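You operate a simulated robot arm through the tools that you are given. There is no shell and no other tool. Be economical: measure what you need, move in short steps, check, and stop when the job is done.

You run a simulated robot arm. Do the job below in one go: nothing can be reset, and whatever is moved stays where it is left.

TASK
Drop the filings off the magnet bars into the steel tray, feeder stopped.
Fine: stop the feeder before you open the drawer; tray on the ledge before the orange lever turns; turn the lever back, then shut the drawer.
Where things are to end (x, y in the base frame): steel tray within 40 mm of [800, 90].

It is judged by the outcome, as a careful person would: the job done as asked, and still so three seconds after it is handed in. It fails if anything else is knocked over, pushed out of place, dropped, spilled or broken.

THE ROBOT
A 6-joint arm with a two-finger gripper on a trunk, on a base that drives. Base frame: it is fixed to the floor where the robot stands at the start and does not move with it; the origin is under the middle of the robot, x ahead of it, y to its left, z up; the surface under the hand at the start is at about z = 420. Lengths are in mm, angles in degrees, forces in N, time in s.
It reaches about 1298 mm from its shoulder. Its first joint turns from -149.0 to 149.0 degrees. Places, roughly: green feed button [800, 0, 800]; ledge of the tipping table [800, 100, 400]; orange drawer lever [900, 0, 600]; steel tray [1250, 500, 1000]; tipping table [1000, 100, 400]; tipping table dial [800, -200, 800]; tipping table drawer [1000, 100, 600]; tipping table fan switch [800, -100, 800]; white gate knob [800, 300, 700]; white jog button [800, -200, 600]. Payload 1.57 kg.
The TCP is the grasp point between the finger pads, 21 mm short of the fingertips. In the tool frame z runs along the fingers and y along their closing line. Largest opening 70 mm; the body of the gripper starts 50 mm behind the TCP.
Orientation is that of the tool frame in the base frame, as a unit quaternion [w, x, y, z]. With the fingers straight down and closing along the base's y, the tool's x points along the base's -x, its y along +y and its z along -z.

THE INTERFACE
- The arm moves only by the tool drive_tool. Its argument "targets" is a list of rows, each a list of 7 numbers: the turn, a rotation vector about the base's x, y, z in degrees, then the shift along the base's x, y, z in mm, then the gripper command, from -1 (shut) to 1 (fully open), values between in proportion. In form: [[wx, wy, wz, tx, ty, tz, claw], ...]. A call has 1 to 20 rows; each row shifts and turns the commanded pose from where the row before left it. Rows are played at 5 a second. More than 50 mm and 8.6 degrees between two rows, or a gripper value outside its range, and nothing of the call is played. Where a pose cannot be reached the arm comes as near as it can. A force on the tool above 60 N (or 10 N above the force at the start of the call, whichever is more), or a blocked arm, ends the call early, and 0.2 s more pass. Each finger halts on what it meets, pressing with about 26 N; the grip force reading is that of the motor and also rises with nothing between the fingers. The clock runs only during rows and for 0.2 s after the last one: add rows that do not move to give the fingers time. The reply holds the time, the measured pose of the TCP, the force on the tool along the base axes, the opening and the grip force, in the units named above and with some noise, with the torque about the TCP (base axes, N m) and any sound that the robot's microphone picked up.
- Cameras (640 x 400 px; columns grow to the right, rows downward): "scene" is now at [31.3, 188.5, 1893]; the picture's right is [0.09, -1.00, 0.00], its down [-0.77, -0.07, -0.64] and it looks along [0.64, 0.06, -0.77] (base axes); focal length 266 px, centre (320, 200). "wrist" rides on the gripper at [79, 4, -81] in the tool frame; the picture's right is [-0.05, 1.00, 0.00], its down [-0.67, -0.04, -0.74] and it looks along [-0.74, -0.04, 0.67] (tool axes); focal length 256 px, centre (320, 200). There is no depth. A picture from a camera that has moved, and an enlarged one, comes with that camera's place and axes in the base frame and with its lens.
- snapshot(camera): a new picture of that camera. It takes no simulated time.
- slide_trunk(by): slides the trunk up (or, below 0, down) by that many mm; the arm and the scene camera ride with it, the base frame stays. It gives what a move gives, with no picture.
- drive_base(legs): drives the robot by 1 to 6 legs, each [ahead, turn to the left] in mm and degrees, along the robot's own axes; the way and the turn of a leg run together, so that a leg with both is an arc; at most 1500 mm and 180 degrees a leg. The arm and the cameras ride along, it lands a little off, and it stops where it bumps. It gives what a move gives.
- head_to(pan, tilt): turns the head with the scene camera to pan (to the left, within 155 degrees either way) and tilt (down, from -29 to 69), counted from straight ahead of the robot. It gives what a move gives.
- close_up(camera, box): a new picture of the part [left, top, right, bottom] of that camera's present view, enlarged. It takes no simulated time.
- hand_in(): hands the job in; it is judged then, once.

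Work in short steps. Places have to be worked out from the pictures, the camera data and where the tool is seen: move nearer, look again, correct. Check each grasp and each placing, and mend what went wrong. You have 120 turns and 98 pictures in all, those below and enlarged ones among them. Open the gripper and draw the arm clear of the work before you hand the job in, unless the task says otherwise; then end with one line.

The tools are called after "Request:" as name(argument=value, ...) on one line, values as JSON. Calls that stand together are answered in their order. drive_tool: Moves the arm, as the interface text tells. Its arguments: {"type":"object","properties":{"targets":{"type":"array","items":{"type":"array","items":{"type":"number"}}}},"required":["targets"]} The other tools are called the same way: slide_trunk (by) slides the trunk up or down; drive_base (legs) drives the base; head_to (pan, tilt) turns the head that bears the scene camera; snapshot (camera) takes a picture; close_up (camera, box) takes an enlarged picture of a part of a camera's view; hand_in () hands the job in.

At the start:

```text
time: 0.0
tcp_pos: [777.2, 50.4, 1230.4]
tool_rot: [-0.001, 0.0, 1.0, 0.001]
ft_force: [-0.4, -0.1, 0.2]
wrist_torque: [0.01, 0.01, -0.01]
width: 69.9
finger_force: 0.2
trunk travel left (down, up): [-912.0, 58.0]
robot x, y, heading: [-1.3, 10.2, -0.3]
head pan, tilt: [5.2, 50.3]
```

scene: 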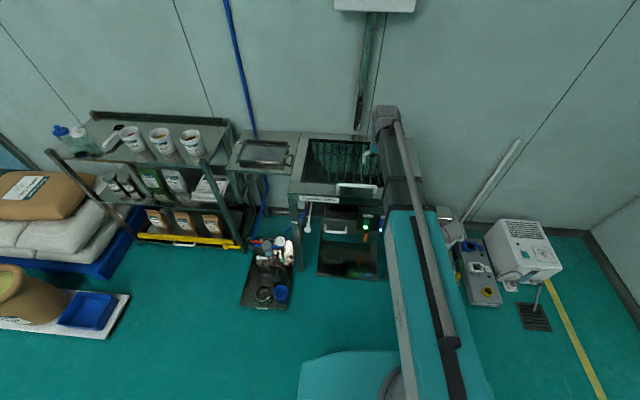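
wrist: 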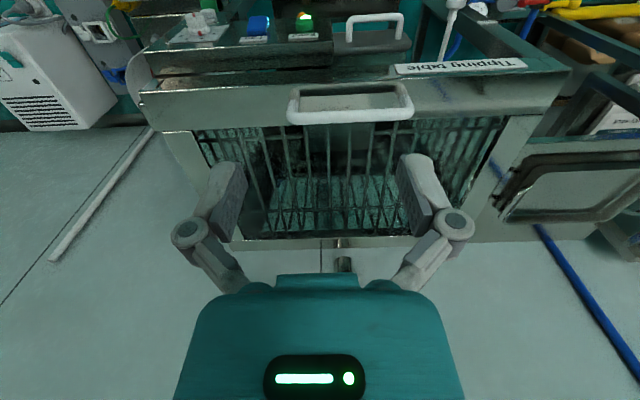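

The wrist view is upside down (its right is base +y); the table is straight ahead with a small panel below the top. I'll take enlarged views of the table before planning.

Request:
close_up(camera="scene", box=[220, 120, 400, 232])

Request:
close_up(camera="scene", box=[280, 180, 440, 280])

Request:
close_up(camera="wrist", box=[120, 0, 560, 140])

```text
3.56 times, centred on (310, 176) of scene
camera zoom: at [31.3, 188.5, 1893.0], right [0.09, -1.0, 0.0], down [-0.77, -0.07, -0.64], along [0.64, 0.06, -0.77], focal length 945 px, centre (356, 285)
```

zoom: 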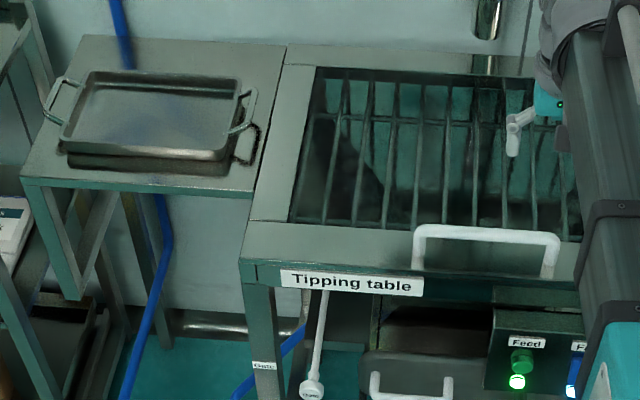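

```text
4.00 times, centred on (360, 230) of scene
camera zoom: at [31.3, 188.5, 1893.0], right [0.09, -1.0, 0.0], down [-0.77, -0.07, -0.64], along [0.64, 0.06, -0.77], focal length 1063 px, centre (160, 80)
```

zoom: 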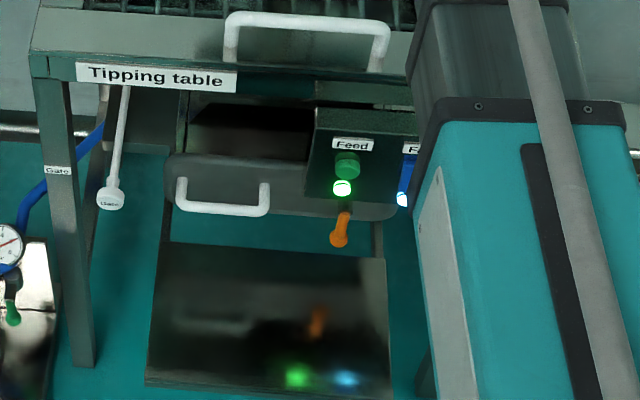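

```text
1.45 times, centred on (340, 70) of wrist
camera zoom: at [698.6, 53.8, 1312.5], right [0.05, 1.0, 0.0], down [0.67, -0.04, 0.74], along [0.74, -0.04, -0.67], focal length 372 px, centre (291, 389)
```

zoom: 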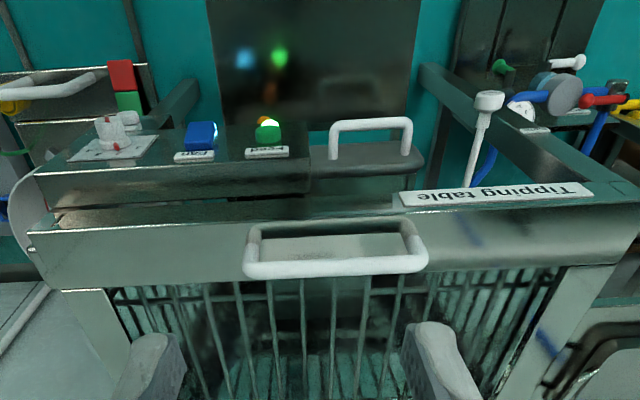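

The feed button works out at about (819, 22, 805), and its lamp is lit, so the feeder is running. I'll pull the hand back and down for a level look at the panel.

Request:
drive_tool(targets=[[0, 0, 0, -42, -9, 0, -1], [0, 0, 0, -42, -9, 0, -1], [0, 0, 0, -42, -9, -10, -1], [0, 0, 0, 0, 0, -48, -1], [0, 0, 0, 0, 0, -48, -1], [0, 0, 0, 0, 0, -48, -1], [0, 0, 0, 0, 0, -48, -1], [0, 0, 0, 0, 0, -48, -1], [0, 0, 0, 0, 0, -48, -1]])

Request:
snapshot(camera="wrist")

Request:
snapshot(camera="scene")

```text
time: 2.0
tcp_pos: [655.6, 21.2, 1230.8]
tool_rot: [-0.001, 0.0, 1.0, 0.0]
ft_force: [-0.3, 0.8, 0.9]
wrist_torque: [0.0, -0.01, 0.01]
width: 0.0
finger_force: 26.2
out of reach, approached as far as the arm can: row 3, 4, 5, 6, 7, 8, 9
trunk travel left (down, up): [-912.0, 58.0]
robot x, y, heading: [3.3, 11.0, -0.2]
head pan, tilt: [5.2, 50.3]
```

```text
92 pictures are left
camera wrist: at [575.4, 23.7, 1312.5], right [0.05, 1.0, 0.0], down [0.67, -0.04, 0.74], along [0.74, -0.04, -0.67], focal length 256 px, centre (320, 200)
```

wrist: 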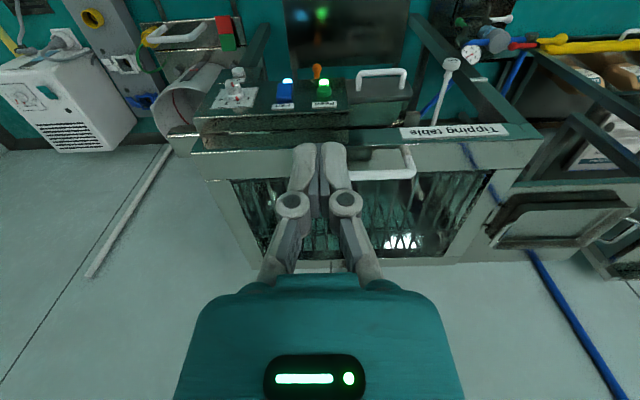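

```text
91 pictures are left
camera scene: at [31.2, 188.5, 1893.0], right [0.09, -1.0, 0.0], down [-0.77, -0.07, -0.64], along [0.64, 0.06, -0.77], focal length 266 px, centre (320, 200)
```

scene: 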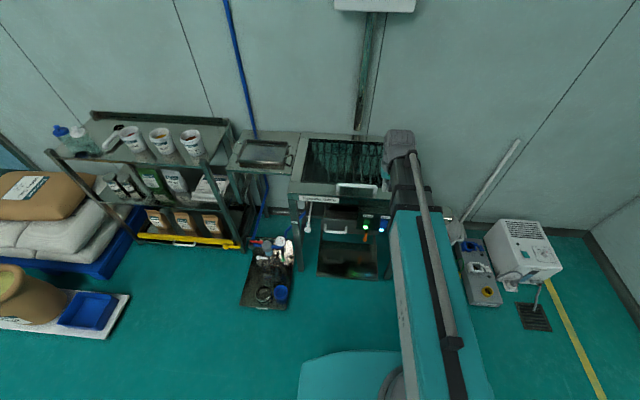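

The fold limit blocks going lower here, so I'll use the trunk. The hand is now at x=655, well in front of the table.

Request:
slide_trunk(by=-330)

Request:
snapshot(camera="wrist")

Request:
snapshot(camera="scene")

```text
time: 5.2
tcp_pos: [654.6, 19.5, 901.2]
tool_rot: [0.0, 0.001, 1.0, 0.0]
ft_force: [-0.2, 0.1, -0.1]
wrist_torque: [-0.02, -0.01, -0.01]
width: 0.0
finger_force: 26.4
trunk travel left (down, up): [-582.0, 388.0]
robot x, y, heading: [1.4, 14.5, -0.0]
head pan, tilt: [5.2, 50.3]
```

```text
90 pictures are left
camera wrist: at [575.4, 23.7, 982.6], right [0.05, 1.0, 0.0], down [0.67, -0.04, 0.74], along [0.74, -0.04, -0.67], focal length 256 px, centre (320, 200)
```

wrist: 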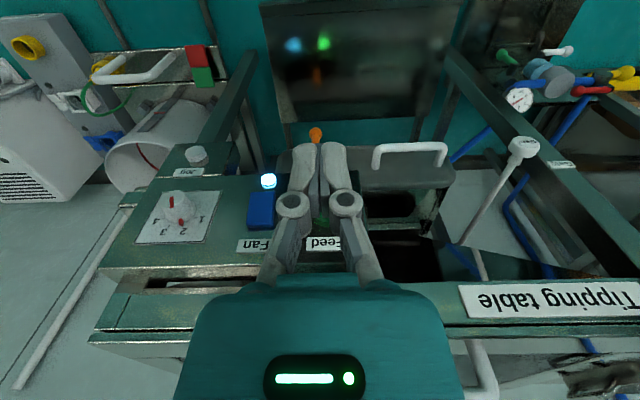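

```text
89 pictures are left
camera scene: at [31.2, 188.5, 1563.1], right [0.09, -1.0, 0.0], down [-0.77, -0.07, -0.64], along [0.64, 0.06, -0.77], focal length 266 px, centre (320, 200)
```

scene: 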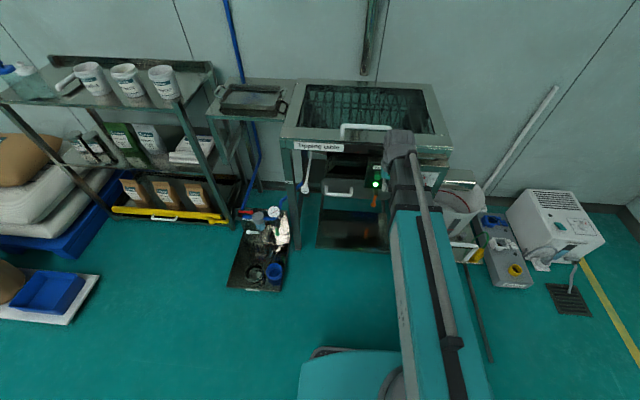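

I need the shape of the panel and which way the button faces, so I'll enlarge both views.

Request:
close_up(camera="scene", box=[290, 130, 410, 205])

Request:
close_up(camera="wrist", box=[120, 100, 440, 300])

```text
5.33 times, centred on (350, 168) of scene
camera zoom: at [31.2, 188.5, 1563.1], right [0.09, -1.0, 0.0], down [-0.77, -0.07, -0.64], along [0.64, 0.06, -0.77], focal length 1417 px, centre (160, 373)
```

zoom: 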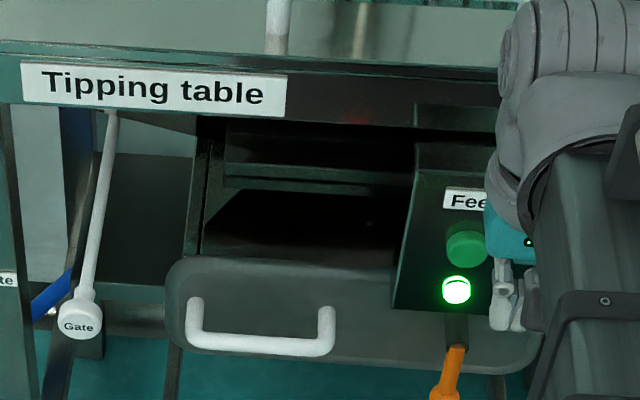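

```text
2.00 times, centred on (280, 200) of wrist
camera zoom: at [575.4, 23.7, 982.6], right [0.05, 1.0, 0.0], down [0.67, -0.04, 0.74], along [0.74, -0.04, -0.67], focal length 512 px, centre (400, 200)
```

zoom: 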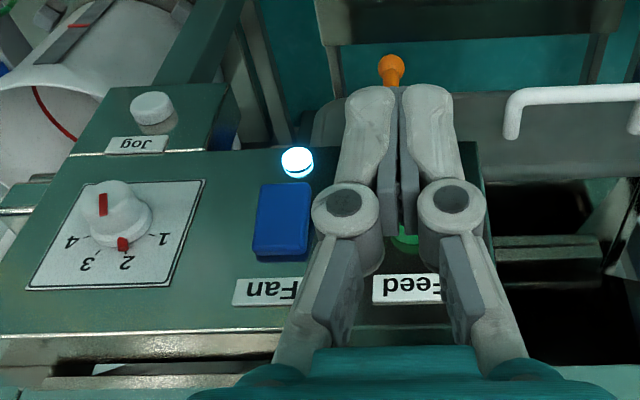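

Combining the views, the panel face is nearly vertical at x≈828. The button cap is at about (818, 22, 790) and the lamp below it at z≈745. I'll lower the trunk 105 and approach with the closed fingers at button height.

Request:
slide_trunk(by=-105)

Request:
drive_tool(targets=[[0, 0, 0, 40, 2, 0, -1], [0, 0, 0, 40, 0, 0, -1], [0, 0, 0, 30, 0, 0, -1], [0, 0, 0, 0, 0, 0, -1]])

Request:
snapshot(camera="wrist")

Request:
close_up(camera="scene", box=[290, 80, 450, 180])

```text
time: 6.6
tcp_pos: [655.9, 19.6, 797.4]
tool_rot: [0.001, 0.001, 1.0, 0.001]
ft_force: [0.1, 0.1, 0.3]
wrist_torque: [0.01, 0.02, -0.02]
width: 0.0
finger_force: 25.4
trunk travel left (down, up): [-477.0, 493.0]
robot x, y, heading: [1.0, 8.9, 0.0]
head pan, tilt: [5.2, 50.3]
```

```text
time: 7.6
tcp_pos: [764.4, 24.0, 797.0]
tool_rot: [-0.001, 0.001, 1.0, 0.0]
ft_force: [0.3, -0.6, -0.5]
wrist_torque: [-0.01, -0.01, 0.02]
width: 0.0
finger_force: 26.1
trunk travel left (down, up): [-477.0, 493.0]
robot x, y, heading: [-1.8, 7.3, 0.2]
head pan, tilt: [5.2, 50.3]
```

```text
86 pictures are left
camera wrist: at [685.0, 26.6, 877.4], right [0.05, 1.0, 0.0], down [0.67, -0.04, 0.74], along [0.74, -0.04, -0.67], focal length 256 px, centre (320, 200)
```

wrist: 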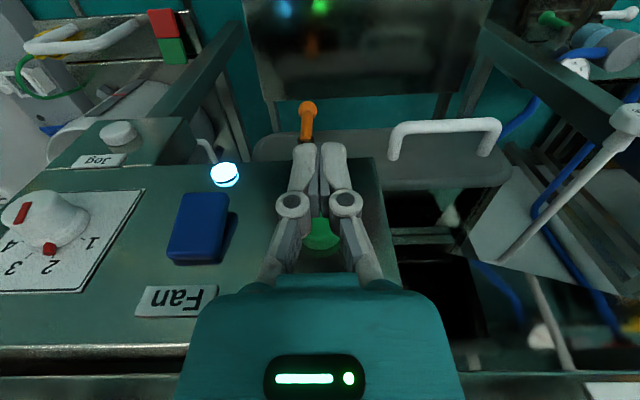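

```text
4.00 times, centred on (370, 130) of scene
camera zoom: at [31.4, 188.5, 1458.0], right [0.09, -1.0, 0.0], down [-0.77, -0.07, -0.64], along [0.64, 0.06, -0.77], focal length 1063 px, centre (120, 480)
```

zoom: 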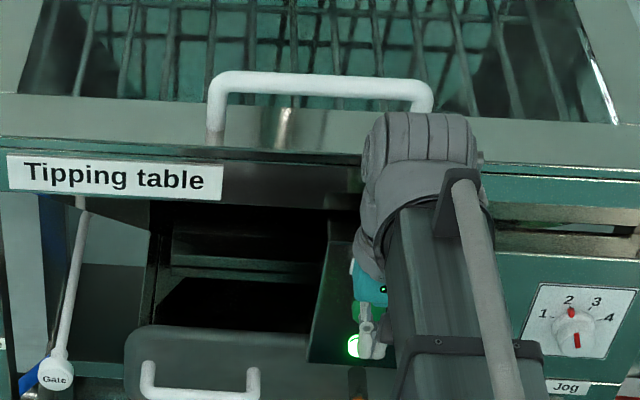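

The wrist view puts the button at (818, 20, 784), level with the fingertips. I'll go in slowly until force shows.

Request:
drive_tool(targets=[[0, 0, 0, 15, -2, 0, -1], [0, 0, 0, 12, -1, 0, -1], [0, 0, 0, 6, 0, 0, -1], [0, 0, 0, 4, 0, 0, -1], [0, 0, 0, 0, 0, 0, -1]])

Request:
close_up(camera="wrist", box=[160, 80, 480, 280])

```text
time: 8.8
tcp_pos: [802.6, 20.2, 796.3]
tool_rot: [0.0, 0.0, 1.0, 0.0]
ft_force: [0.5, 0.1, 0.4]
wrist_torque: [0.0, -0.02, -0.01]
width: 0.0
finger_force: 26.1
trunk travel left (down, up): [-477.0, 493.0]
robot x, y, heading: [-3.4, 12.3, -0.0]
head pan, tilt: [5.2, 50.3]
```

```text
2.00 times, centred on (320, 180) of wrist
camera zoom: at [722.9, 22.7, 877.5], right [0.05, 1.0, 0.0], down [0.67, -0.04, 0.74], along [0.74, -0.04, -0.67], focal length 512 px, centre (320, 240)
```

zoom: 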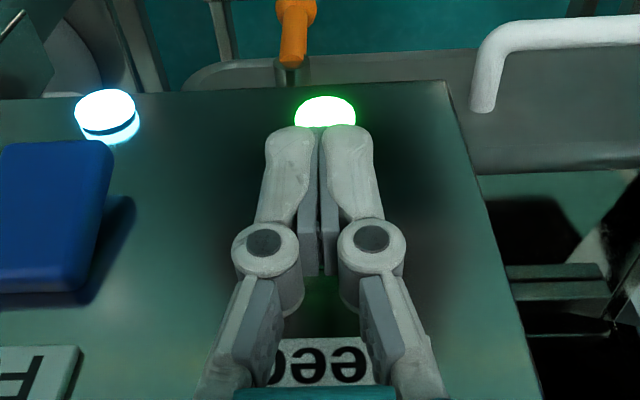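

There's no contact yet at x=802.6. I'll continue in small steps.

Request:
drive_tool(targets=[[0, 0, 0, 3, 0, 0, -1], [0, 0, 0, 3, 0, 0, -1], [0, 0, 0, 2, 0, 0, -1], [0, 0, 0, 0, 0, 0, -1]])

```text
time: 9.8
tcp_pos: [809.1, 20.2, 795.2]
tool_rot: [0.0, 0.001, 1.0, 0.0]
ft_force: [0.1, -0.4, 0.0]
wrist_torque: [0.01, 0.03, 0.01]
width: 0.1
finger_force: 26.1
trunk travel left (down, up): [-477.0, 493.0]
robot x, y, heading: [1.6, 10.1, -0.1]
head pan, tilt: [5.2, 50.3]
```

Request:
drive_tool(targets=[[0, 0, 0, 3, 0, 0, -1], [0, 0, 0, 3, 0, 0, -1], [0, 0, 0, 2, 0, 0, -1], [0, 0, 0, 0, 0, 0, -1]])

Request:
close_up(camera="wrist", box=[160, 80, 480, 280])

```text
time: 10.8
tcp_pos: [815.9, 20.8, 796.0]
tool_rot: [-0.001, 0.001, 1.0, 0.0]
ft_force: [-0.9, 0.0, -0.2]
wrist_torque: [-0.01, 0.01, -0.02]
width: 5.8
finger_force: 29.0
trunk travel left (down, up): [-477.0, 493.0]
robot x, y, heading: [-2.2, 11.5, 0.1]
head pan, tilt: [5.2, 50.3]
```

```text
2.00 times, centred on (320, 180) of wrist
camera zoom: at [737.3, 22.8, 877.6], right [0.05, 1.0, 0.0], down [0.67, -0.04, 0.74], along [0.74, -0.04, -0.67], focal length 512 px, centre (320, 240)
```

zoom: 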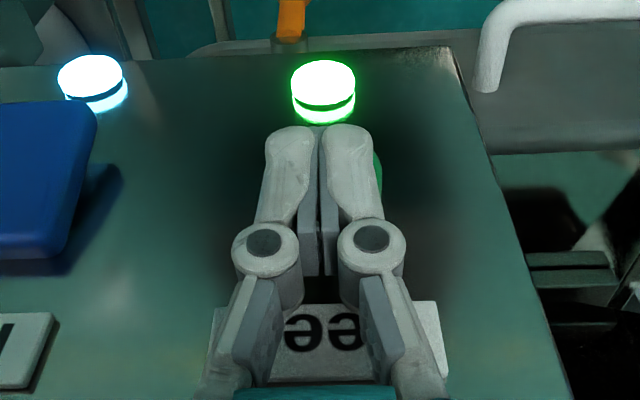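

The fingers got wedged apart by 5.8 mm, so the cap is meeting the joint between them. I'll back off and shift so one finger meets the cap squarely.

Request:
drive_tool(targets=[[0, 0, 0, -20, 0, 0, -1], [0, 0, 0, 0, 6, 0, -1], [0, 0, 0, 0, 0, 0, -1]])

Request:
close_up(camera="wrist", box=[160, 80, 480, 280])

```text
time: 11.6
tcp_pos: [796.6, 25.7, 796.4]
tool_rot: [0.0, 0.001, 1.0, 0.0]
ft_force: [0.5, 0.1, 0.9]
wrist_torque: [0.02, -0.04, -0.03]
width: 0.1
finger_force: 28.5
trunk travel left (down, up): [-477.0, 493.0]
robot x, y, heading: [-1.3, 11.8, -0.1]
head pan, tilt: [5.2, 50.3]
```

```text
2.00 times, centred on (320, 180) of wrist
camera zoom: at [717.6, 28.6, 877.5], right [0.05, 1.0, 0.0], down [0.67, -0.04, 0.74], along [0.74, -0.04, -0.67], focal length 512 px, centre (320, 240)
```

zoom: 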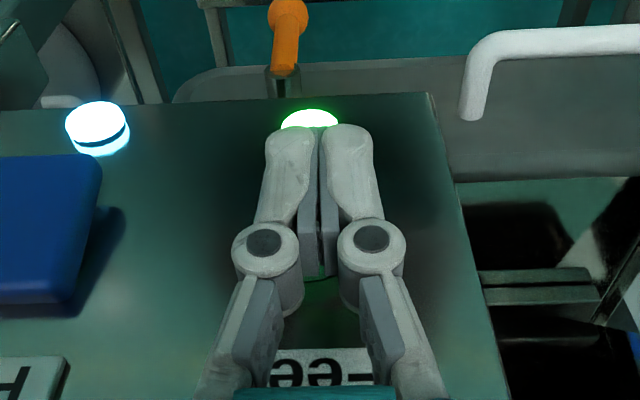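

The cap shows in the gap just above the pads, so it sits a bit higher (z≈793) than the solid fingertips. I'll raise 10 mm and press again.

Request:
drive_tool(targets=[[0, 0, 0, 0, 0, 10, -1], [0, 0, 0, 10, 0, 0, -1], [0, 0, 0, 5, 0, 0, -1], [0, 0, 0, 3, 0, 0, -1], [0, 0, 0, 2, 0, 0, -1], [0, 0, 0, 0, 0, 0, -1]])

Request:
close_up(camera="wrist", box=[160, 80, 480, 280])

```text
time: 13.0
tcp_pos: [816.8, 27.0, 796.3]
tool_rot: [0.0, 0.001, 1.0, 0.0]
ft_force: [-1.9, -0.8, -0.5]
wrist_torque: [-0.01, 0.0, -0.01]
width: 0.4
finger_force: 28.7
out of reach, approached as far as the arm can: row 1
trunk travel left (down, up): [-477.0, 493.0]
robot x, y, heading: [1.1, 13.1, 0.1]
head pan, tilt: [5.2, 50.3]
```

```text
2.00 times, centred on (320, 180) of wrist
camera zoom: at [738.2, 28.8, 877.6], right [0.05, 1.0, 0.0], down [0.67, -0.04, 0.74], along [0.74, -0.04, -0.67], focal length 512 px, centre (320, 240)
```

zoom: 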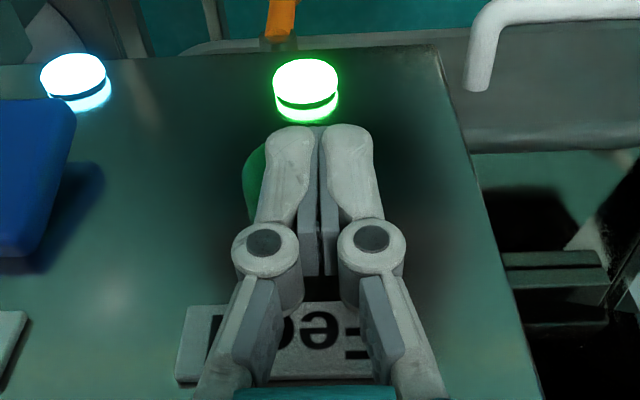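

The force is starting (-1.9 N), and the cap centre is at y≈20, under one finger. I'll press on.

Request:
drive_tool(targets=[[0, 0, 0, 2, 0, 0, -1], [0, 0, 0, 2, 0, 0, -1], [0, 0, 0, 2, 0, 0, -1], [0, 0, 0, 0, 0, 0, -1]])

Request:
close_up(camera="wrist", box=[160, 80, 480, 280])

```text
time: 14.0
tcp_pos: [820.9, 26.6, 796.6]
tool_rot: [-0.002, 0.0, 1.0, 0.0]
ft_force: [-21.7, 1.6, -9.9]
wrist_torque: [0.06, 0.51, -0.04]
width: 6.0
finger_force: 28.5
trunk travel left (down, up): [-477.0, 493.0]
robot x, y, heading: [-1.8, 11.0, 0.1]
head pan, tilt: [5.2, 50.3]
heard: click
```

```text
2.00 times, centred on (320, 180) of wrist
camera zoom: at [742.2, 29.2, 878.1], right [0.05, 1.0, 0.0], down [0.67, -0.04, 0.74], along [0.74, -0.04, -0.67], focal length 512 px, centre (320, 240)
```

zoom: 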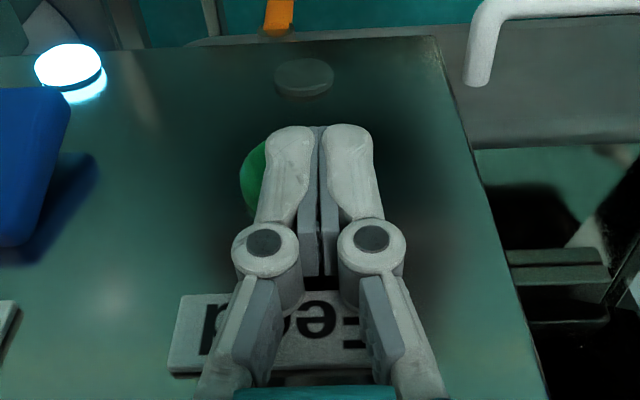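

There was a click and the lamp is dark, so the feeder has stopped. I'll back off and look over the drawer and lever from lower down.

Request:
drive_tool(targets=[[0, 0, 0, -40, 0, 0, -1], [0, 0, 0, -45, 0, 0, -1], [0, 0, 0, -45, 0, 0, -1], [0, 0, 0, -30, 0, 0, -1]])

Request:
slide_trunk(by=-150)

Request:
snapshot(camera="wrist")

Request:
snapshot(camera="scene")

```text
time: 15.0
tcp_pos: [663.4, 25.8, 796.8]
tool_rot: [0.0, 0.001, 1.0, 0.0]
ft_force: [0.2, -0.3, -0.2]
wrist_torque: [0.02, 0.04, -0.01]
width: 0.0
finger_force: 28.8
trunk travel left (down, up): [-477.0, 493.0]
robot x, y, heading: [-3.2, 7.9, 0.1]
head pan, tilt: [5.2, 50.3]
```

```text
time: 16.8
tcp_pos: [663.1, 24.9, 645.0]
tool_rot: [0.0, 0.001, 1.0, 0.0]
ft_force: [-0.8, 0.3, 0.0]
wrist_torque: [-0.01, 0.02, -0.02]
width: 0.0
finger_force: 28.7
trunk travel left (down, up): [-327.0, 643.0]
robot x, y, heading: [-1.1, 8.7, -0.2]
head pan, tilt: [5.2, 50.3]
```

```text
79 pictures are left
camera wrist: at [585.0, 29.3, 727.6], right [0.05, 1.0, 0.0], down [0.67, -0.04, 0.74], along [0.74, -0.04, -0.67], focal length 256 px, centre (320, 200)
```

wrist: 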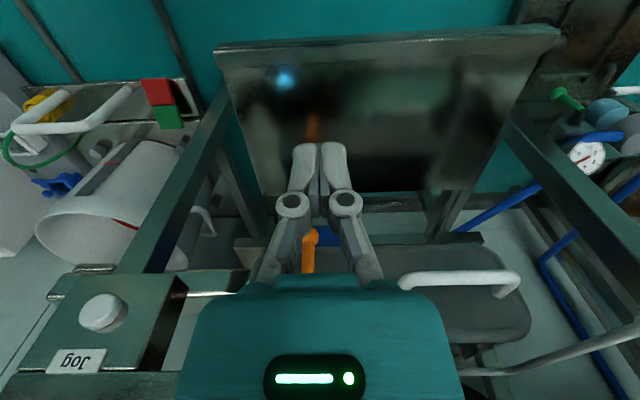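

```text
78 pictures are left
camera scene: at [31.2, 188.5, 1308.1], right [0.09, -1.0, 0.0], down [-0.77, -0.07, -0.64], along [0.64, 0.06, -0.77], focal length 266 px, centre (320, 200)
```

scene: 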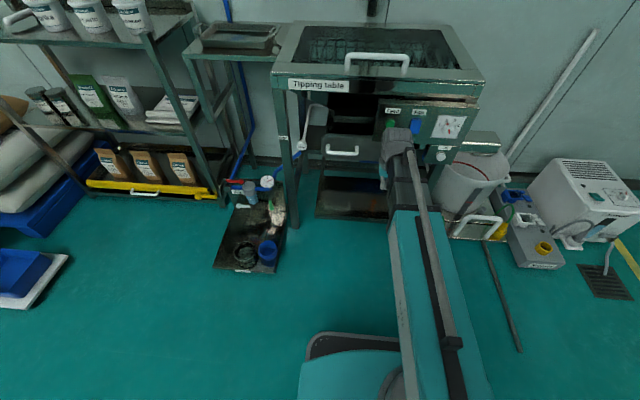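

Now the tray. I'll tilt the head up, turn it slightly left and enlarge the side table.

Request:
head_to(pan=20, tilt=25)

Request:
snapshot(camera="scene")

```text
time: 17.7
tcp_pos: [665.3, 25.3, 645.4]
tool_rot: [0.0, 0.001, 1.0, 0.0]
ft_force: [0.4, 0.5, 0.6]
wrist_torque: [-0.03, -0.01, -0.04]
width: 0.0
finger_force: 28.5
trunk travel left (down, up): [-327.0, 643.0]
robot x, y, heading: [0.1, 15.4, 0.2]
head pan, tilt: [20.0, 25.0]
```

```text
77 pictures are left
camera scene: at [41.4, 213.0, 1345.9], right [0.34, -0.94, 0.0], down [-0.4, -0.14, -0.91], along [0.85, 0.31, -0.42], focal length 266 px, centre (320, 200)
```

scene: 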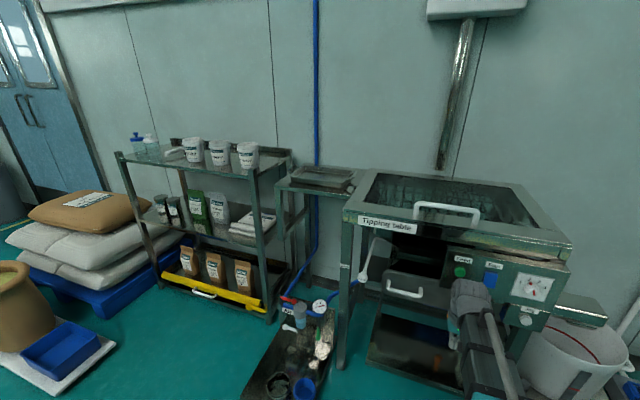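

Request:
close_up(camera="scene", box=[260, 145, 388, 225])

Request:
close_up(camera="scene", box=[340, 200, 580, 390])

```text
5.00 times, centred on (324, 185) of scene
camera zoom: at [41.4, 213.0, 1345.9], right [0.34, -0.94, 0.0], down [-0.4, -0.14, -0.91], along [0.85, 0.31, -0.42], focal length 1329 px, centre (300, 275)
```

zoom: 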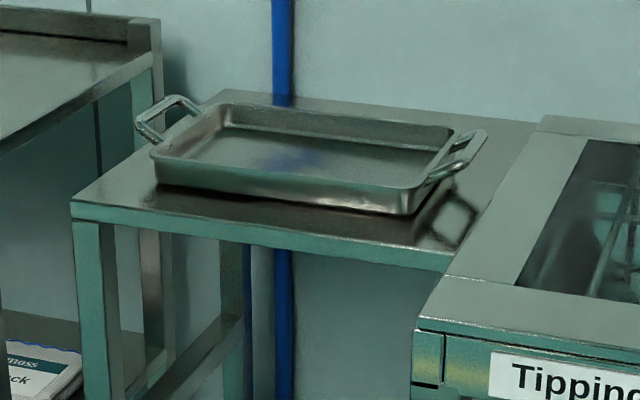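

```text
2.11 times, centred on (460, 295) of scene
camera zoom: at [41.4, 213.0, 1345.9], right [0.34, -0.94, 0.0], down [-0.4, -0.14, -0.91], along [0.85, 0.31, -0.42], focal length 560 px, centre (25, 0)
```

zoom: 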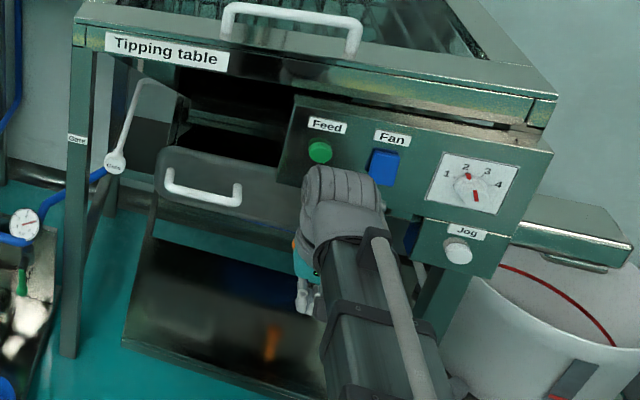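

In these replies the arm moves freely in x and y but not in z while the hand points down, so height comes from the trunk. The tray rim is about x 1040–1210, y 480–718, z≈946. I'll raise the hand to about z=1100 and then swing left, turning the fingers to close along x.

Request:
slide_trunk(by=455)

Request:
drive_tool(targets=[[0, 0, 6.92, 14.4, 44.2, 0, 0.2], [0, 0, 6.92, 14.4, 44.2, 0, 0.2], [0, 0, 6.92, 14.4, 44.2, 0, 0.2], [0, 0, 6.92, 14.4, 44.2, 0, 0.2], [0, 0, 6.92, 14.4, 44.2, 0, 0.2], [0, 0, 6.92, 14.4, 44.2, 0, 0.2], [0, 0, 6.92, 14.4, 44.2, 0, 0.2], [0, 0, 6.92, 14.4, 44.2, 0, 0.2], [0, 0, 6.92, 14.4, 44.2, 0, 0.2], [0, 0, 6.92, 14.4, 44.2, 0, 0.2], [0, 0, 6.92, 14.4, 44.2, 0, 0.2], [0, 0, 6.92, 14.4, 44.2, 0, 0.2], [0, 0, 6.92, 14.4, 44.2, 0, 0.2]])

Request:
snapshot(camera="scene")

Request:
snapshot(camera="wrist")

```text
refused: 455 is not a number from -400 to 400
```

```text
time: 20.5
tcp_pos: [849.6, 603.6, 647.3]
tool_rot: [0.0, -0.707, 0.707, 0.0]
ft_force: [0.4, 0.4, 0.9]
wrist_torque: [0.04, -0.01, -0.03]
width: 42.0
finger_force: 0.1
out of reach, approached as far as the arm can: row 9
trunk travel left (down, up): [-327.0, 643.0]
robot x, y, heading: [-2.1, 8.6, 0.1]
head pan, tilt: [20.0, 25.0]
```

```text
74 pictures are left
camera scene: at [41.4, 212.8, 1346.0], right [0.34, -0.94, 0.0], down [-0.4, -0.14, -0.91], along [0.85, 0.31, -0.42], focal length 266 px, centre (320, 200)
```

scene: 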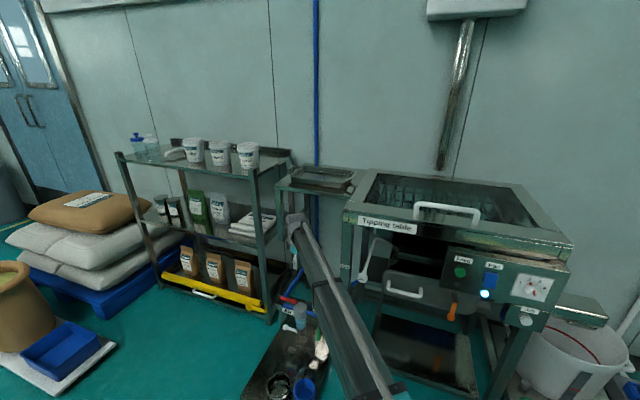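

```text
73 pictures are left
camera wrist: at [846.1, 522.7, 727.6], right [-1.0, 0.05, 0.0], down [0.04, 0.67, 0.74], along [0.04, 0.74, -0.67], focal length 256 px, centre (320, 200)
```

wrist: 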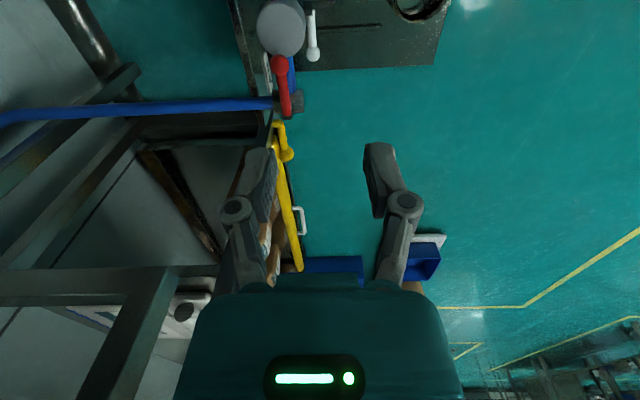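

The trunk call was refused for its size, but the arm moved without touching anything. The hand at x=850 has clear space above it (side table edge x≈1005), so I'll raise it in two steps.

Request:
slide_trunk(by=400)

Request:
slide_trunk(by=40)

Request:
drive_tool(targets=[[0, 0, 0, 40, 0, 0, 0.2], [0, 0, 0, 40, 0, 0, 0.2], [0, 0, 0, 40, 0, 0, 0.2]])

Request:
snapshot(camera="wrist")

Request:
snapshot(camera="scene")

```text
time: 24.3
tcp_pos: [850.7, 602.8, 1045.0]
tool_rot: [0.0, -0.706, 0.708, 0.001]
ft_force: [0.3, 0.0, 0.1]
wrist_torque: [0.01, -0.01, 0.01]
width: 42.1
finger_force: 0.0
trunk travel left (down, up): [-727.0, 243.0]
robot x, y, heading: [-0.1, 8.6, 0.2]
head pan, tilt: [20.0, 25.0]
```

```text
time: 25.1
tcp_pos: [850.1, 602.6, 1086.2]
tool_rot: [0.0, -0.707, 0.708, 0.0]
ft_force: [-0.1, -1.3, 0.0]
wrist_torque: [-0.01, 0.03, -0.02]
width: 42.0
finger_force: 0.0
trunk travel left (down, up): [-767.0, 203.0]
robot x, y, heading: [1.2, 8.6, -0.0]
head pan, tilt: [20.0, 25.0]
```

```text
time: 25.9
tcp_pos: [971.3, 601.3, 1085.9]
tool_rot: [0.0, -0.707, 0.708, 0.001]
ft_force: [-0.2, -0.4, 0.7]
wrist_torque: [-0.02, -0.04, -0.05]
width: 42.2
finger_force: 0.1
trunk travel left (down, up): [-767.0, 203.0]
robot x, y, heading: [-5.1, 9.7, -0.1]
head pan, tilt: [20.0, 25.0]
```

```text
72 pictures are left
camera wrist: at [966.2, 520.8, 1167.0], right [-1.0, 0.06, 0.0], down [0.04, 0.67, 0.74], along [0.04, 0.74, -0.67], focal length 256 px, centre (320, 200)
```

wrist: 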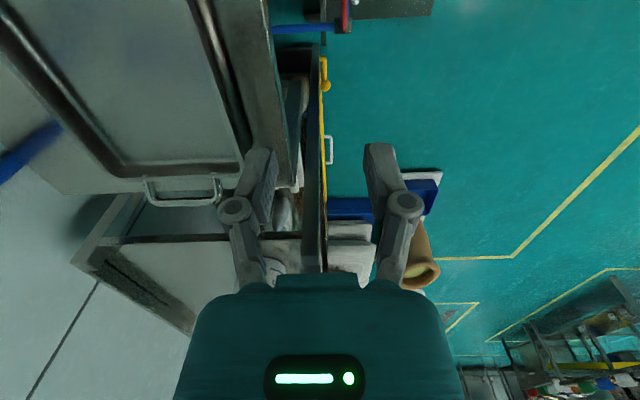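

```text
71 pictures are left
camera scene: at [42.1, 213.3, 1785.9], right [0.34, -0.94, 0.0], down [-0.4, -0.14, -0.91], along [0.85, 0.31, -0.42], focal length 266 px, centre (320, 200)
```

scene: 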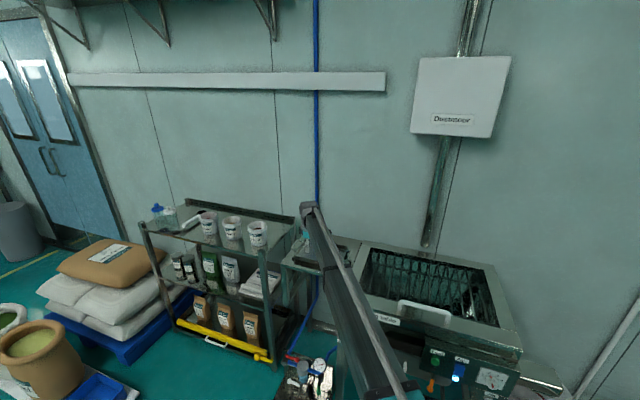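

The tray's front rim is on the left of the wrist view. I'll enlarge it.

Request:
close_up(camera="wrist", box=[0, 0, 340, 212])

```text
1.88 times, centred on (170, 106) of wrist
camera zoom: at [966.2, 520.8, 1167.0], right [-1.0, 0.06, 0.0], down [0.04, 0.67, 0.74], along [0.04, 0.74, -0.67], focal length 482 px, centre (602, 377)
```

zoom: 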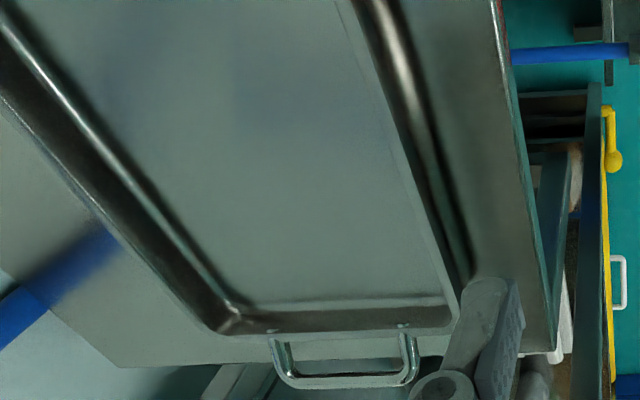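

It's ambiguous whether the band is the inner or outer wall. I'll move the camera directly over the rim (x≈1045) to settle that.

Request:
drive_tool(targets=[[0, 0, 0, 38, 0, 0, 0.6], [0, 0, 0, 38, 0, 0, 0.6], [0, 0, 0, 0, 0, 0, 0.6]])

Request:
snapshot(camera="wrist")

```text
time: 26.7
tcp_pos: [1004.5, 580.3, 1086.0]
tool_rot: [0.0, -0.707, 0.707, 0.0]
ft_force: [1.1, 0.0, -0.2]
wrist_torque: [-0.01, -0.02, -0.02]
width: 56.2
finger_force: 0.1
out of reach, approached as far as the arm can: row 1, 2
trunk travel left (down, up): [-767.0, 203.0]
robot x, y, heading: [-1.4, 10.5, 0.0]
head pan, tilt: [20.0, 25.0]
```

```text
69 pictures are left
camera wrist: at [1000.8, 499.9, 1167.6], right [-1.0, 0.06, 0.0], down [0.04, 0.67, 0.75], along [0.04, 0.74, -0.67], focal length 256 px, centre (320, 200)
```

wrist: 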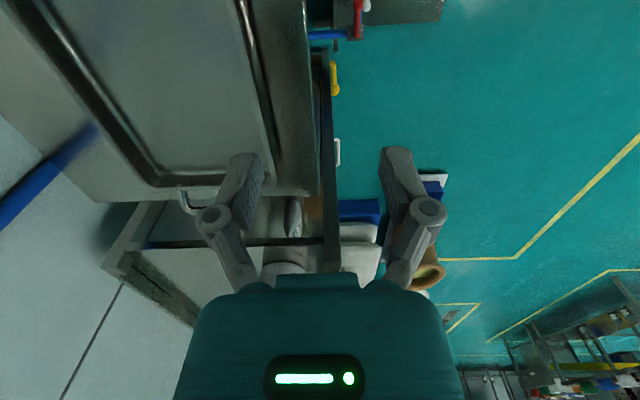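

I'm at the reach limit, so I'll pull the hand back 150 and drive the base ahead about 200. That leaves its front at x≈480, short of the ledge and floor crate.

Request:
drive_tool(targets=[[0, 0, 0, -45, 5, 0, 0.6], [0, 0, 0, -45, 5, 0, 0.6], [0, 0, 0, -45, 5, 0, 0.6], [0, 0, 0, -10, 4, 0, 0.6]])

Request:
drive_base(legs=[[190, 0]])

Request:
snapshot(camera="wrist")

```text
time: 27.7
tcp_pos: [865.7, 601.5, 1086.0]
tool_rot: [0.001, -0.706, 0.708, -0.001]
ft_force: [-0.1, -0.2, 0.1]
wrist_torque: [-0.02, -0.02, 0.0]
width: 56.0
finger_force: 0.0
out of reach, approached as far as the arm can: row 3
trunk travel left (down, up): [-767.0, 203.0]
robot x, y, heading: [1.0, 9.7, -0.3]
head pan, tilt: [20.0, 25.0]
```

```text
time: 29.5
tcp_pos: [1064.0, 600.7, 1086.5]
tool_rot: [0.0, -0.707, 0.707, 0.0]
ft_force: [0.0, -0.2, 0.8]
wrist_torque: [-0.01, 0.0, 0.01]
width: 56.0
finger_force: 0.1
trunk travel left (down, up): [-767.0, 203.0]
robot x, y, heading: [194.8, 12.8, -0.1]
head pan, tilt: [20.0, 25.0]
```

```text
68 pictures are left
camera wrist: at [1059.1, 520.9, 1167.1], right [-1.0, 0.06, 0.0], down [0.04, 0.67, 0.74], along [0.04, 0.74, -0.67], focal length 256 px, centre (320, 200)
```

wrist: 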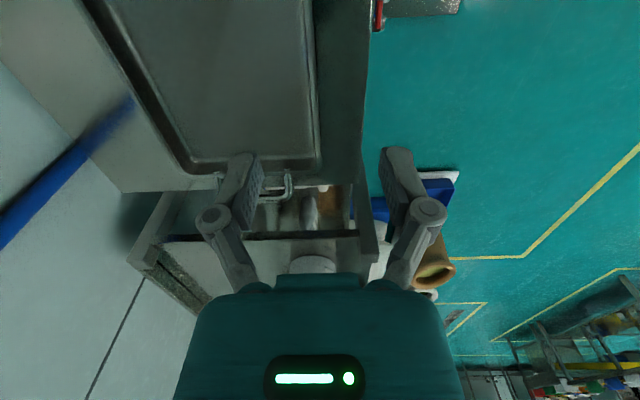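

Request:
close_up(camera="wrist", box=[80, 0, 400, 200])

```text
2.00 times, centred on (240, 100) of wrist
camera zoom: at [1059.1, 520.9, 1167.1], right [-1.0, 0.06, 0.0], down [0.04, 0.67, 0.74], along [0.04, 0.74, -0.67], focal length 512 px, centre (480, 400)
```

zoom: 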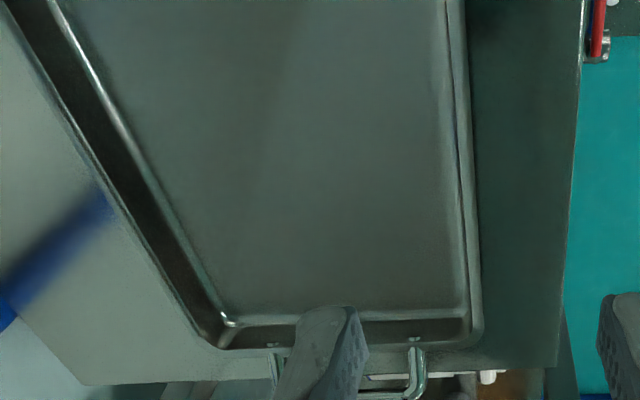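

From directly above, the front rim runs along y at x≈1067, and the tray's middle is at y≈598. I'll centre on it and lower to just above the rim.

Request:
drive_tool(targets=[[0, 0, 0, 3, -2, 0, 0.6], [0, 0, 0, 0, 0, 0, 0.6]])

Request:
slide_trunk(by=-90)

Request:
snapshot(camera="wrist")

Request:
snapshot(camera="scene")

```text
time: 30.1
tcp_pos: [1067.3, 598.3, 1086.0]
tool_rot: [0.0, -0.706, 0.708, 0.0]
ft_force: [0.2, -0.2, -0.7]
wrist_torque: [0.02, 0.04, -0.02]
width: 55.9
finger_force: 0.1
trunk travel left (down, up): [-767.0, 203.0]
robot x, y, heading: [196.7, 9.3, -0.3]
head pan, tilt: [20.0, 25.0]
```

```text
time: 31.4
tcp_pos: [1065.3, 599.7, 995.9]
tool_rot: [0.0, 0.707, -0.707, 0.0]
ft_force: [-0.7, 0.0, -0.6]
wrist_torque: [0.01, 0.02, -0.02]
width: 55.7
finger_force: 0.1
trunk travel left (down, up): [-677.0, 293.0]
robot x, y, heading: [197.3, 11.5, -0.0]
head pan, tilt: [20.0, 25.0]
```

```text
66 pictures are left
camera wrist: at [1061.5, 518.3, 1077.6], right [-1.0, 0.06, 0.0], down [0.04, 0.67, 0.74], along [0.04, 0.74, -0.67], focal length 256 px, centre (320, 200)
```

wrist: 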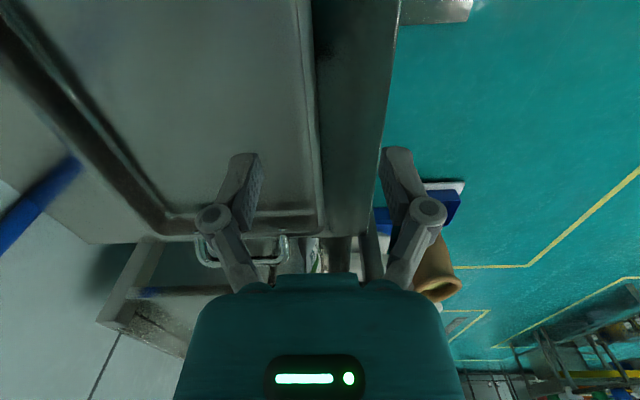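

```text
65 pictures are left
camera scene: at [238.0, 213.0, 1696.0], right [0.34, -0.94, 0.0], down [-0.4, -0.14, -0.91], along [0.85, 0.31, -0.42], focal length 266 px, centre (320, 200)
```

scene: 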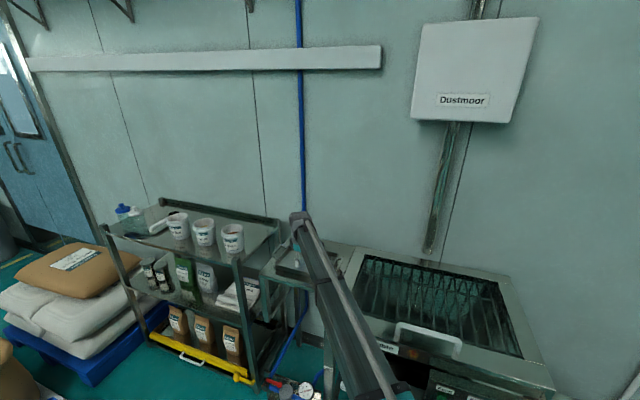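

Comparing the two heights gives rim z≈932. I'll lower another 38 so the tips are just above the rim and then check.

Request:
slide_trunk(by=-38)

Request:
snapshot(camera="wrist")

```text
time: 32.2
tcp_pos: [1065.2, 598.7, 957.9]
tool_rot: [0.0, -0.706, 0.708, 0.0]
ft_force: [0.4, -0.5, -0.3]
wrist_torque: [0.01, 0.0, 0.0]
width: 56.4
finger_force: 0.0
trunk travel left (down, up): [-639.0, 331.0]
robot x, y, heading: [198.9, 9.8, 0.3]
head pan, tilt: [20.0, 25.0]
```

```text
64 pictures are left
camera wrist: at [1061.5, 518.3, 1039.5], right [-1.0, 0.06, 0.0], down [0.04, 0.67, 0.74], along [0.04, 0.74, -0.67], focal length 256 px, centre (320, 200)
```

wrist: 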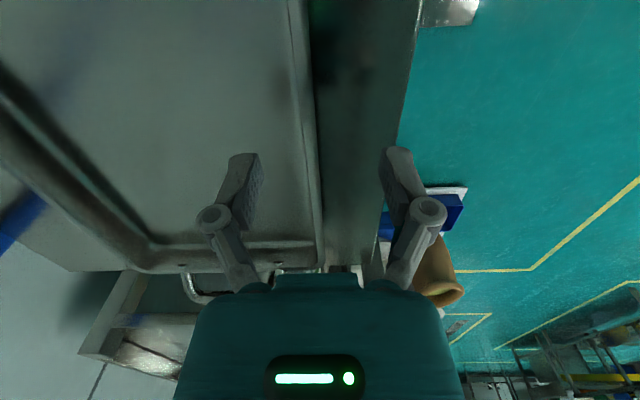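

The fingers straddle the rim evenly. I'll lower 24 more (tips near z=912, above the tray floor) and close.

Request:
slide_trunk(by=-24)

Request:
drive_tool(targets=[[0, 0, 0, 0, 0, 0, 0.2], [0, 0, 0, 0, 0, 0, -0.2], [0, 0, 0, 0, 0, 0, -0.6], [0, 0, 0, 0, 0, 0, -1], [0, 0, 0, 0, 0, 0, -1], [0, 0, 0, 0, 0, 0, -1]])

Request:
snapshot(camera="wrist")

```text
time: 32.9
tcp_pos: [1065.6, 599.2, 935.4]
tool_rot: [0.0, -0.707, 0.708, 0.0]
ft_force: [0.0, 0.6, -0.3]
wrist_torque: [0.03, 0.01, 0.0]
width: 56.0
finger_force: 0.1
trunk travel left (down, up): [-615.0, 355.0]
robot x, y, heading: [197.8, 9.6, 0.0]
head pan, tilt: [20.0, 25.0]
```

```text
time: 34.3
tcp_pos: [1066.3, 598.3, 934.0]
tool_rot: [0.001, -0.706, 0.708, 0.0]
ft_force: [0.9, -0.8, 0.3]
wrist_torque: [-0.09, -0.03, 0.01]
width: 5.9
finger_force: 26.6
trunk travel left (down, up): [-615.0, 355.0]
robot x, y, heading: [196.9, 11.6, 0.0]
head pan, tilt: [20.0, 25.0]
```

```text
63 pictures are left
camera wrist: at [1061.7, 518.4, 1015.3], right [-1.0, 0.06, 0.0], down [0.04, 0.67, 0.74], along [0.04, 0.74, -0.67], focal length 256 px, centre (320, 200)
```

wrist: 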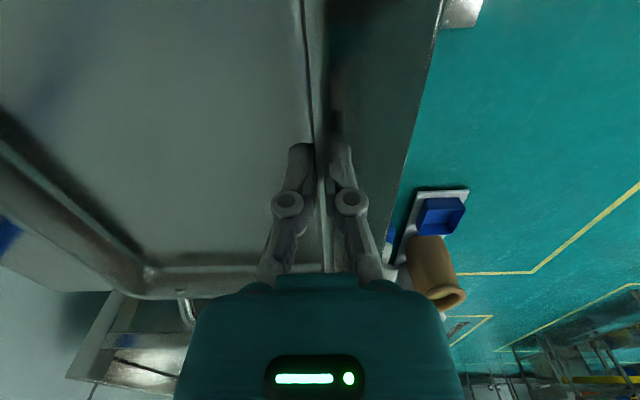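

The grip holds at 5.9 mm on the rim. I'll test with a small lift and read the load.

Request:
slide_trunk(by=12)

Request:
snapshot(camera="wrist")

Request:
close_up(camera="scene", box=[230, 200, 390, 300])

```text
time: 34.9
tcp_pos: [1067.1, 600.2, 944.1]
tool_rot: [0.0, -0.707, 0.708, 0.0]
ft_force: [-0.1, -0.9, -3.6]
wrist_torque: [0.0, 0.31, 0.0]
width: 6.1
finger_force: 26.0
trunk travel left (down, up): [-627.0, 343.0]
robot x, y, heading: [199.5, 13.0, 0.0]
head pan, tilt: [20.0, 25.0]
```

```text
62 pictures are left
camera wrist: at [1062.0, 518.8, 1026.9], right [-1.0, 0.06, 0.0], down [0.04, 0.67, 0.74], along [0.04, 0.74, -0.67], focal length 256 px, centre (320, 200)
```

wrist: 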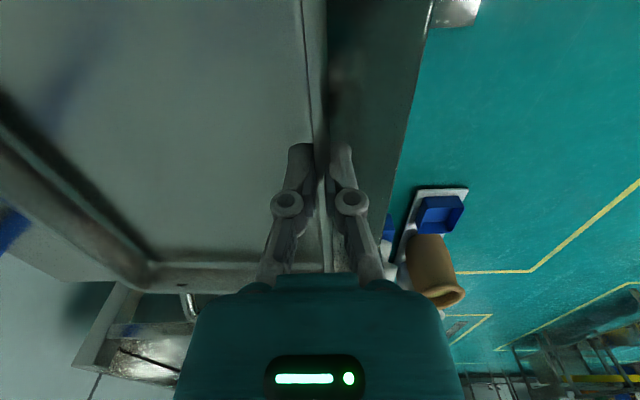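

```text
4.00 times, centred on (310, 250) of scene
camera zoom: at [238.8, 213.6, 1645.9], right [0.34, -0.94, 0.0], down [-0.4, -0.14, -0.91], along [0.85, 0.31, -0.42], focal length 1063 px, centre (360, 0)
```

zoom: 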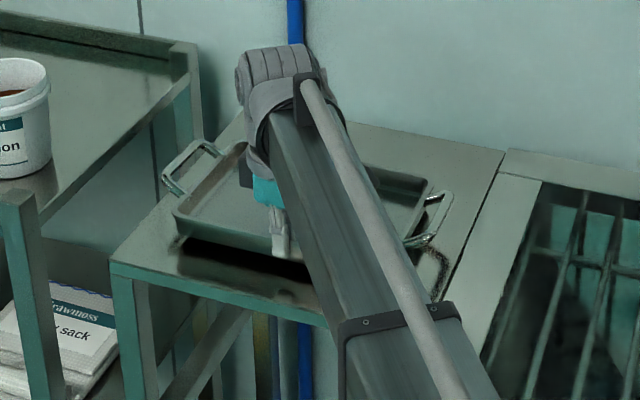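

The whole tray hangs level at about 3.6 N and the grip is steady. I'll raise it clear.

Request:
slide_trunk(by=80)

Request:
snapshot(camera="wrist")

Request:
snapshot(camera="scene")

```text
time: 36.1
tcp_pos: [1066.7, 599.4, 1025.4]
tool_rot: [0.001, -0.706, 0.708, 0.0]
ft_force: [-1.1, 0.1, -3.5]
wrist_torque: [-0.02, 0.31, 0.01]
width: 5.8
finger_force: 25.8
trunk travel left (down, up): [-707.0, 263.0]
robot x, y, heading: [193.7, 10.9, 0.1]
head pan, tilt: [20.0, 25.0]
```

```text
60 pictures are left
camera wrist: at [1062.1, 518.8, 1106.9], right [-1.0, 0.06, 0.0], down [0.04, 0.67, 0.74], along [0.04, 0.74, -0.67], focal length 256 px, centre (320, 200)
```

wrist: 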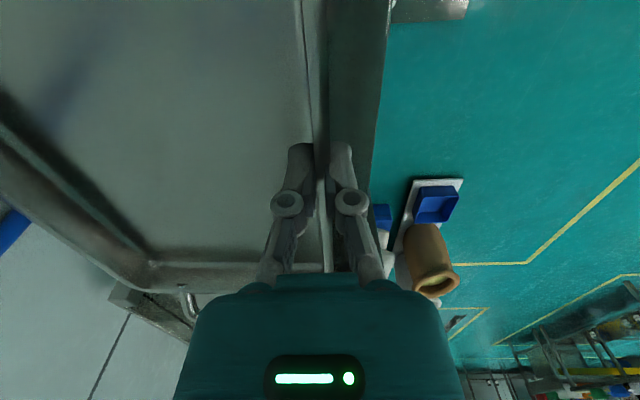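

```text
59 pictures are left
camera scene: at [238.9, 213.6, 1725.9], right [0.34, -0.94, 0.0], down [-0.4, -0.14, -0.91], along [0.85, 0.31, -0.42], focal length 266 px, centre (320, 200)
```

scene: 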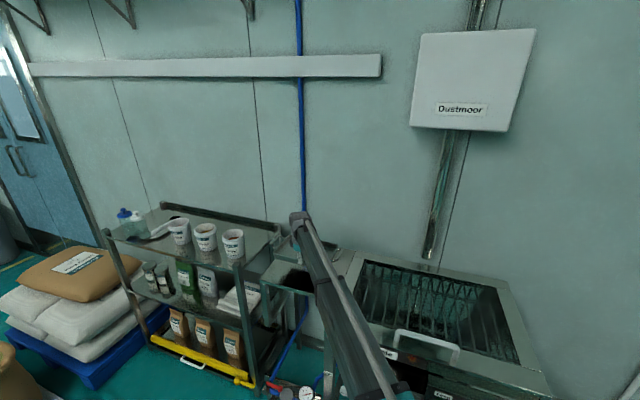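

The load is unchanged. I'll drive straight back 300; at this height the tray passes clear of the shelf (y≥850) and the table.

Request:
drive_base(legs=[[-300, 0]])

Request:
head_to(pan=5, tilt=45)

Request:
snapshot(camera="scene")

```text
time: 38.5
tcp_pos: [758.4, 602.9, 1026.1]
tool_rot: [0.0, 0.708, -0.706, 0.001]
ft_force: [0.0, -0.4, -3.4]
wrist_torque: [-0.02, 0.34, -0.01]
width: 6.1
finger_force: 25.8
trunk travel left (down, up): [-707.0, 263.0]
robot x, y, heading: [-105.7, 9.3, 0.1]
head pan, tilt: [20.0, 25.0]
```

```text
time: 39.3
tcp_pos: [759.0, 603.3, 1026.3]
tool_rot: [0.0, 0.709, -0.705, 0.0]
ft_force: [0.4, -0.2, -3.6]
wrist_torque: [-0.03, 0.31, -0.01]
width: 5.9
finger_force: 25.5
trunk travel left (down, up): [-707.0, 263.0]
robot x, y, heading: [-105.9, 13.0, 0.3]
head pan, tilt: [5.0, 45.0]
```

```text
58 pictures are left
camera scene: at [-71.5, 188.7, 1695.4], right [0.09, -1.0, 0.0], down [-0.7, -0.07, -0.71], along [0.7, 0.07, -0.71], focal length 266 px, centre (320, 200)
```

scene: 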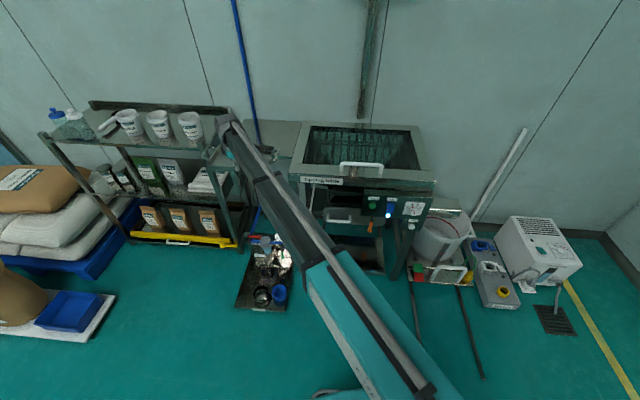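

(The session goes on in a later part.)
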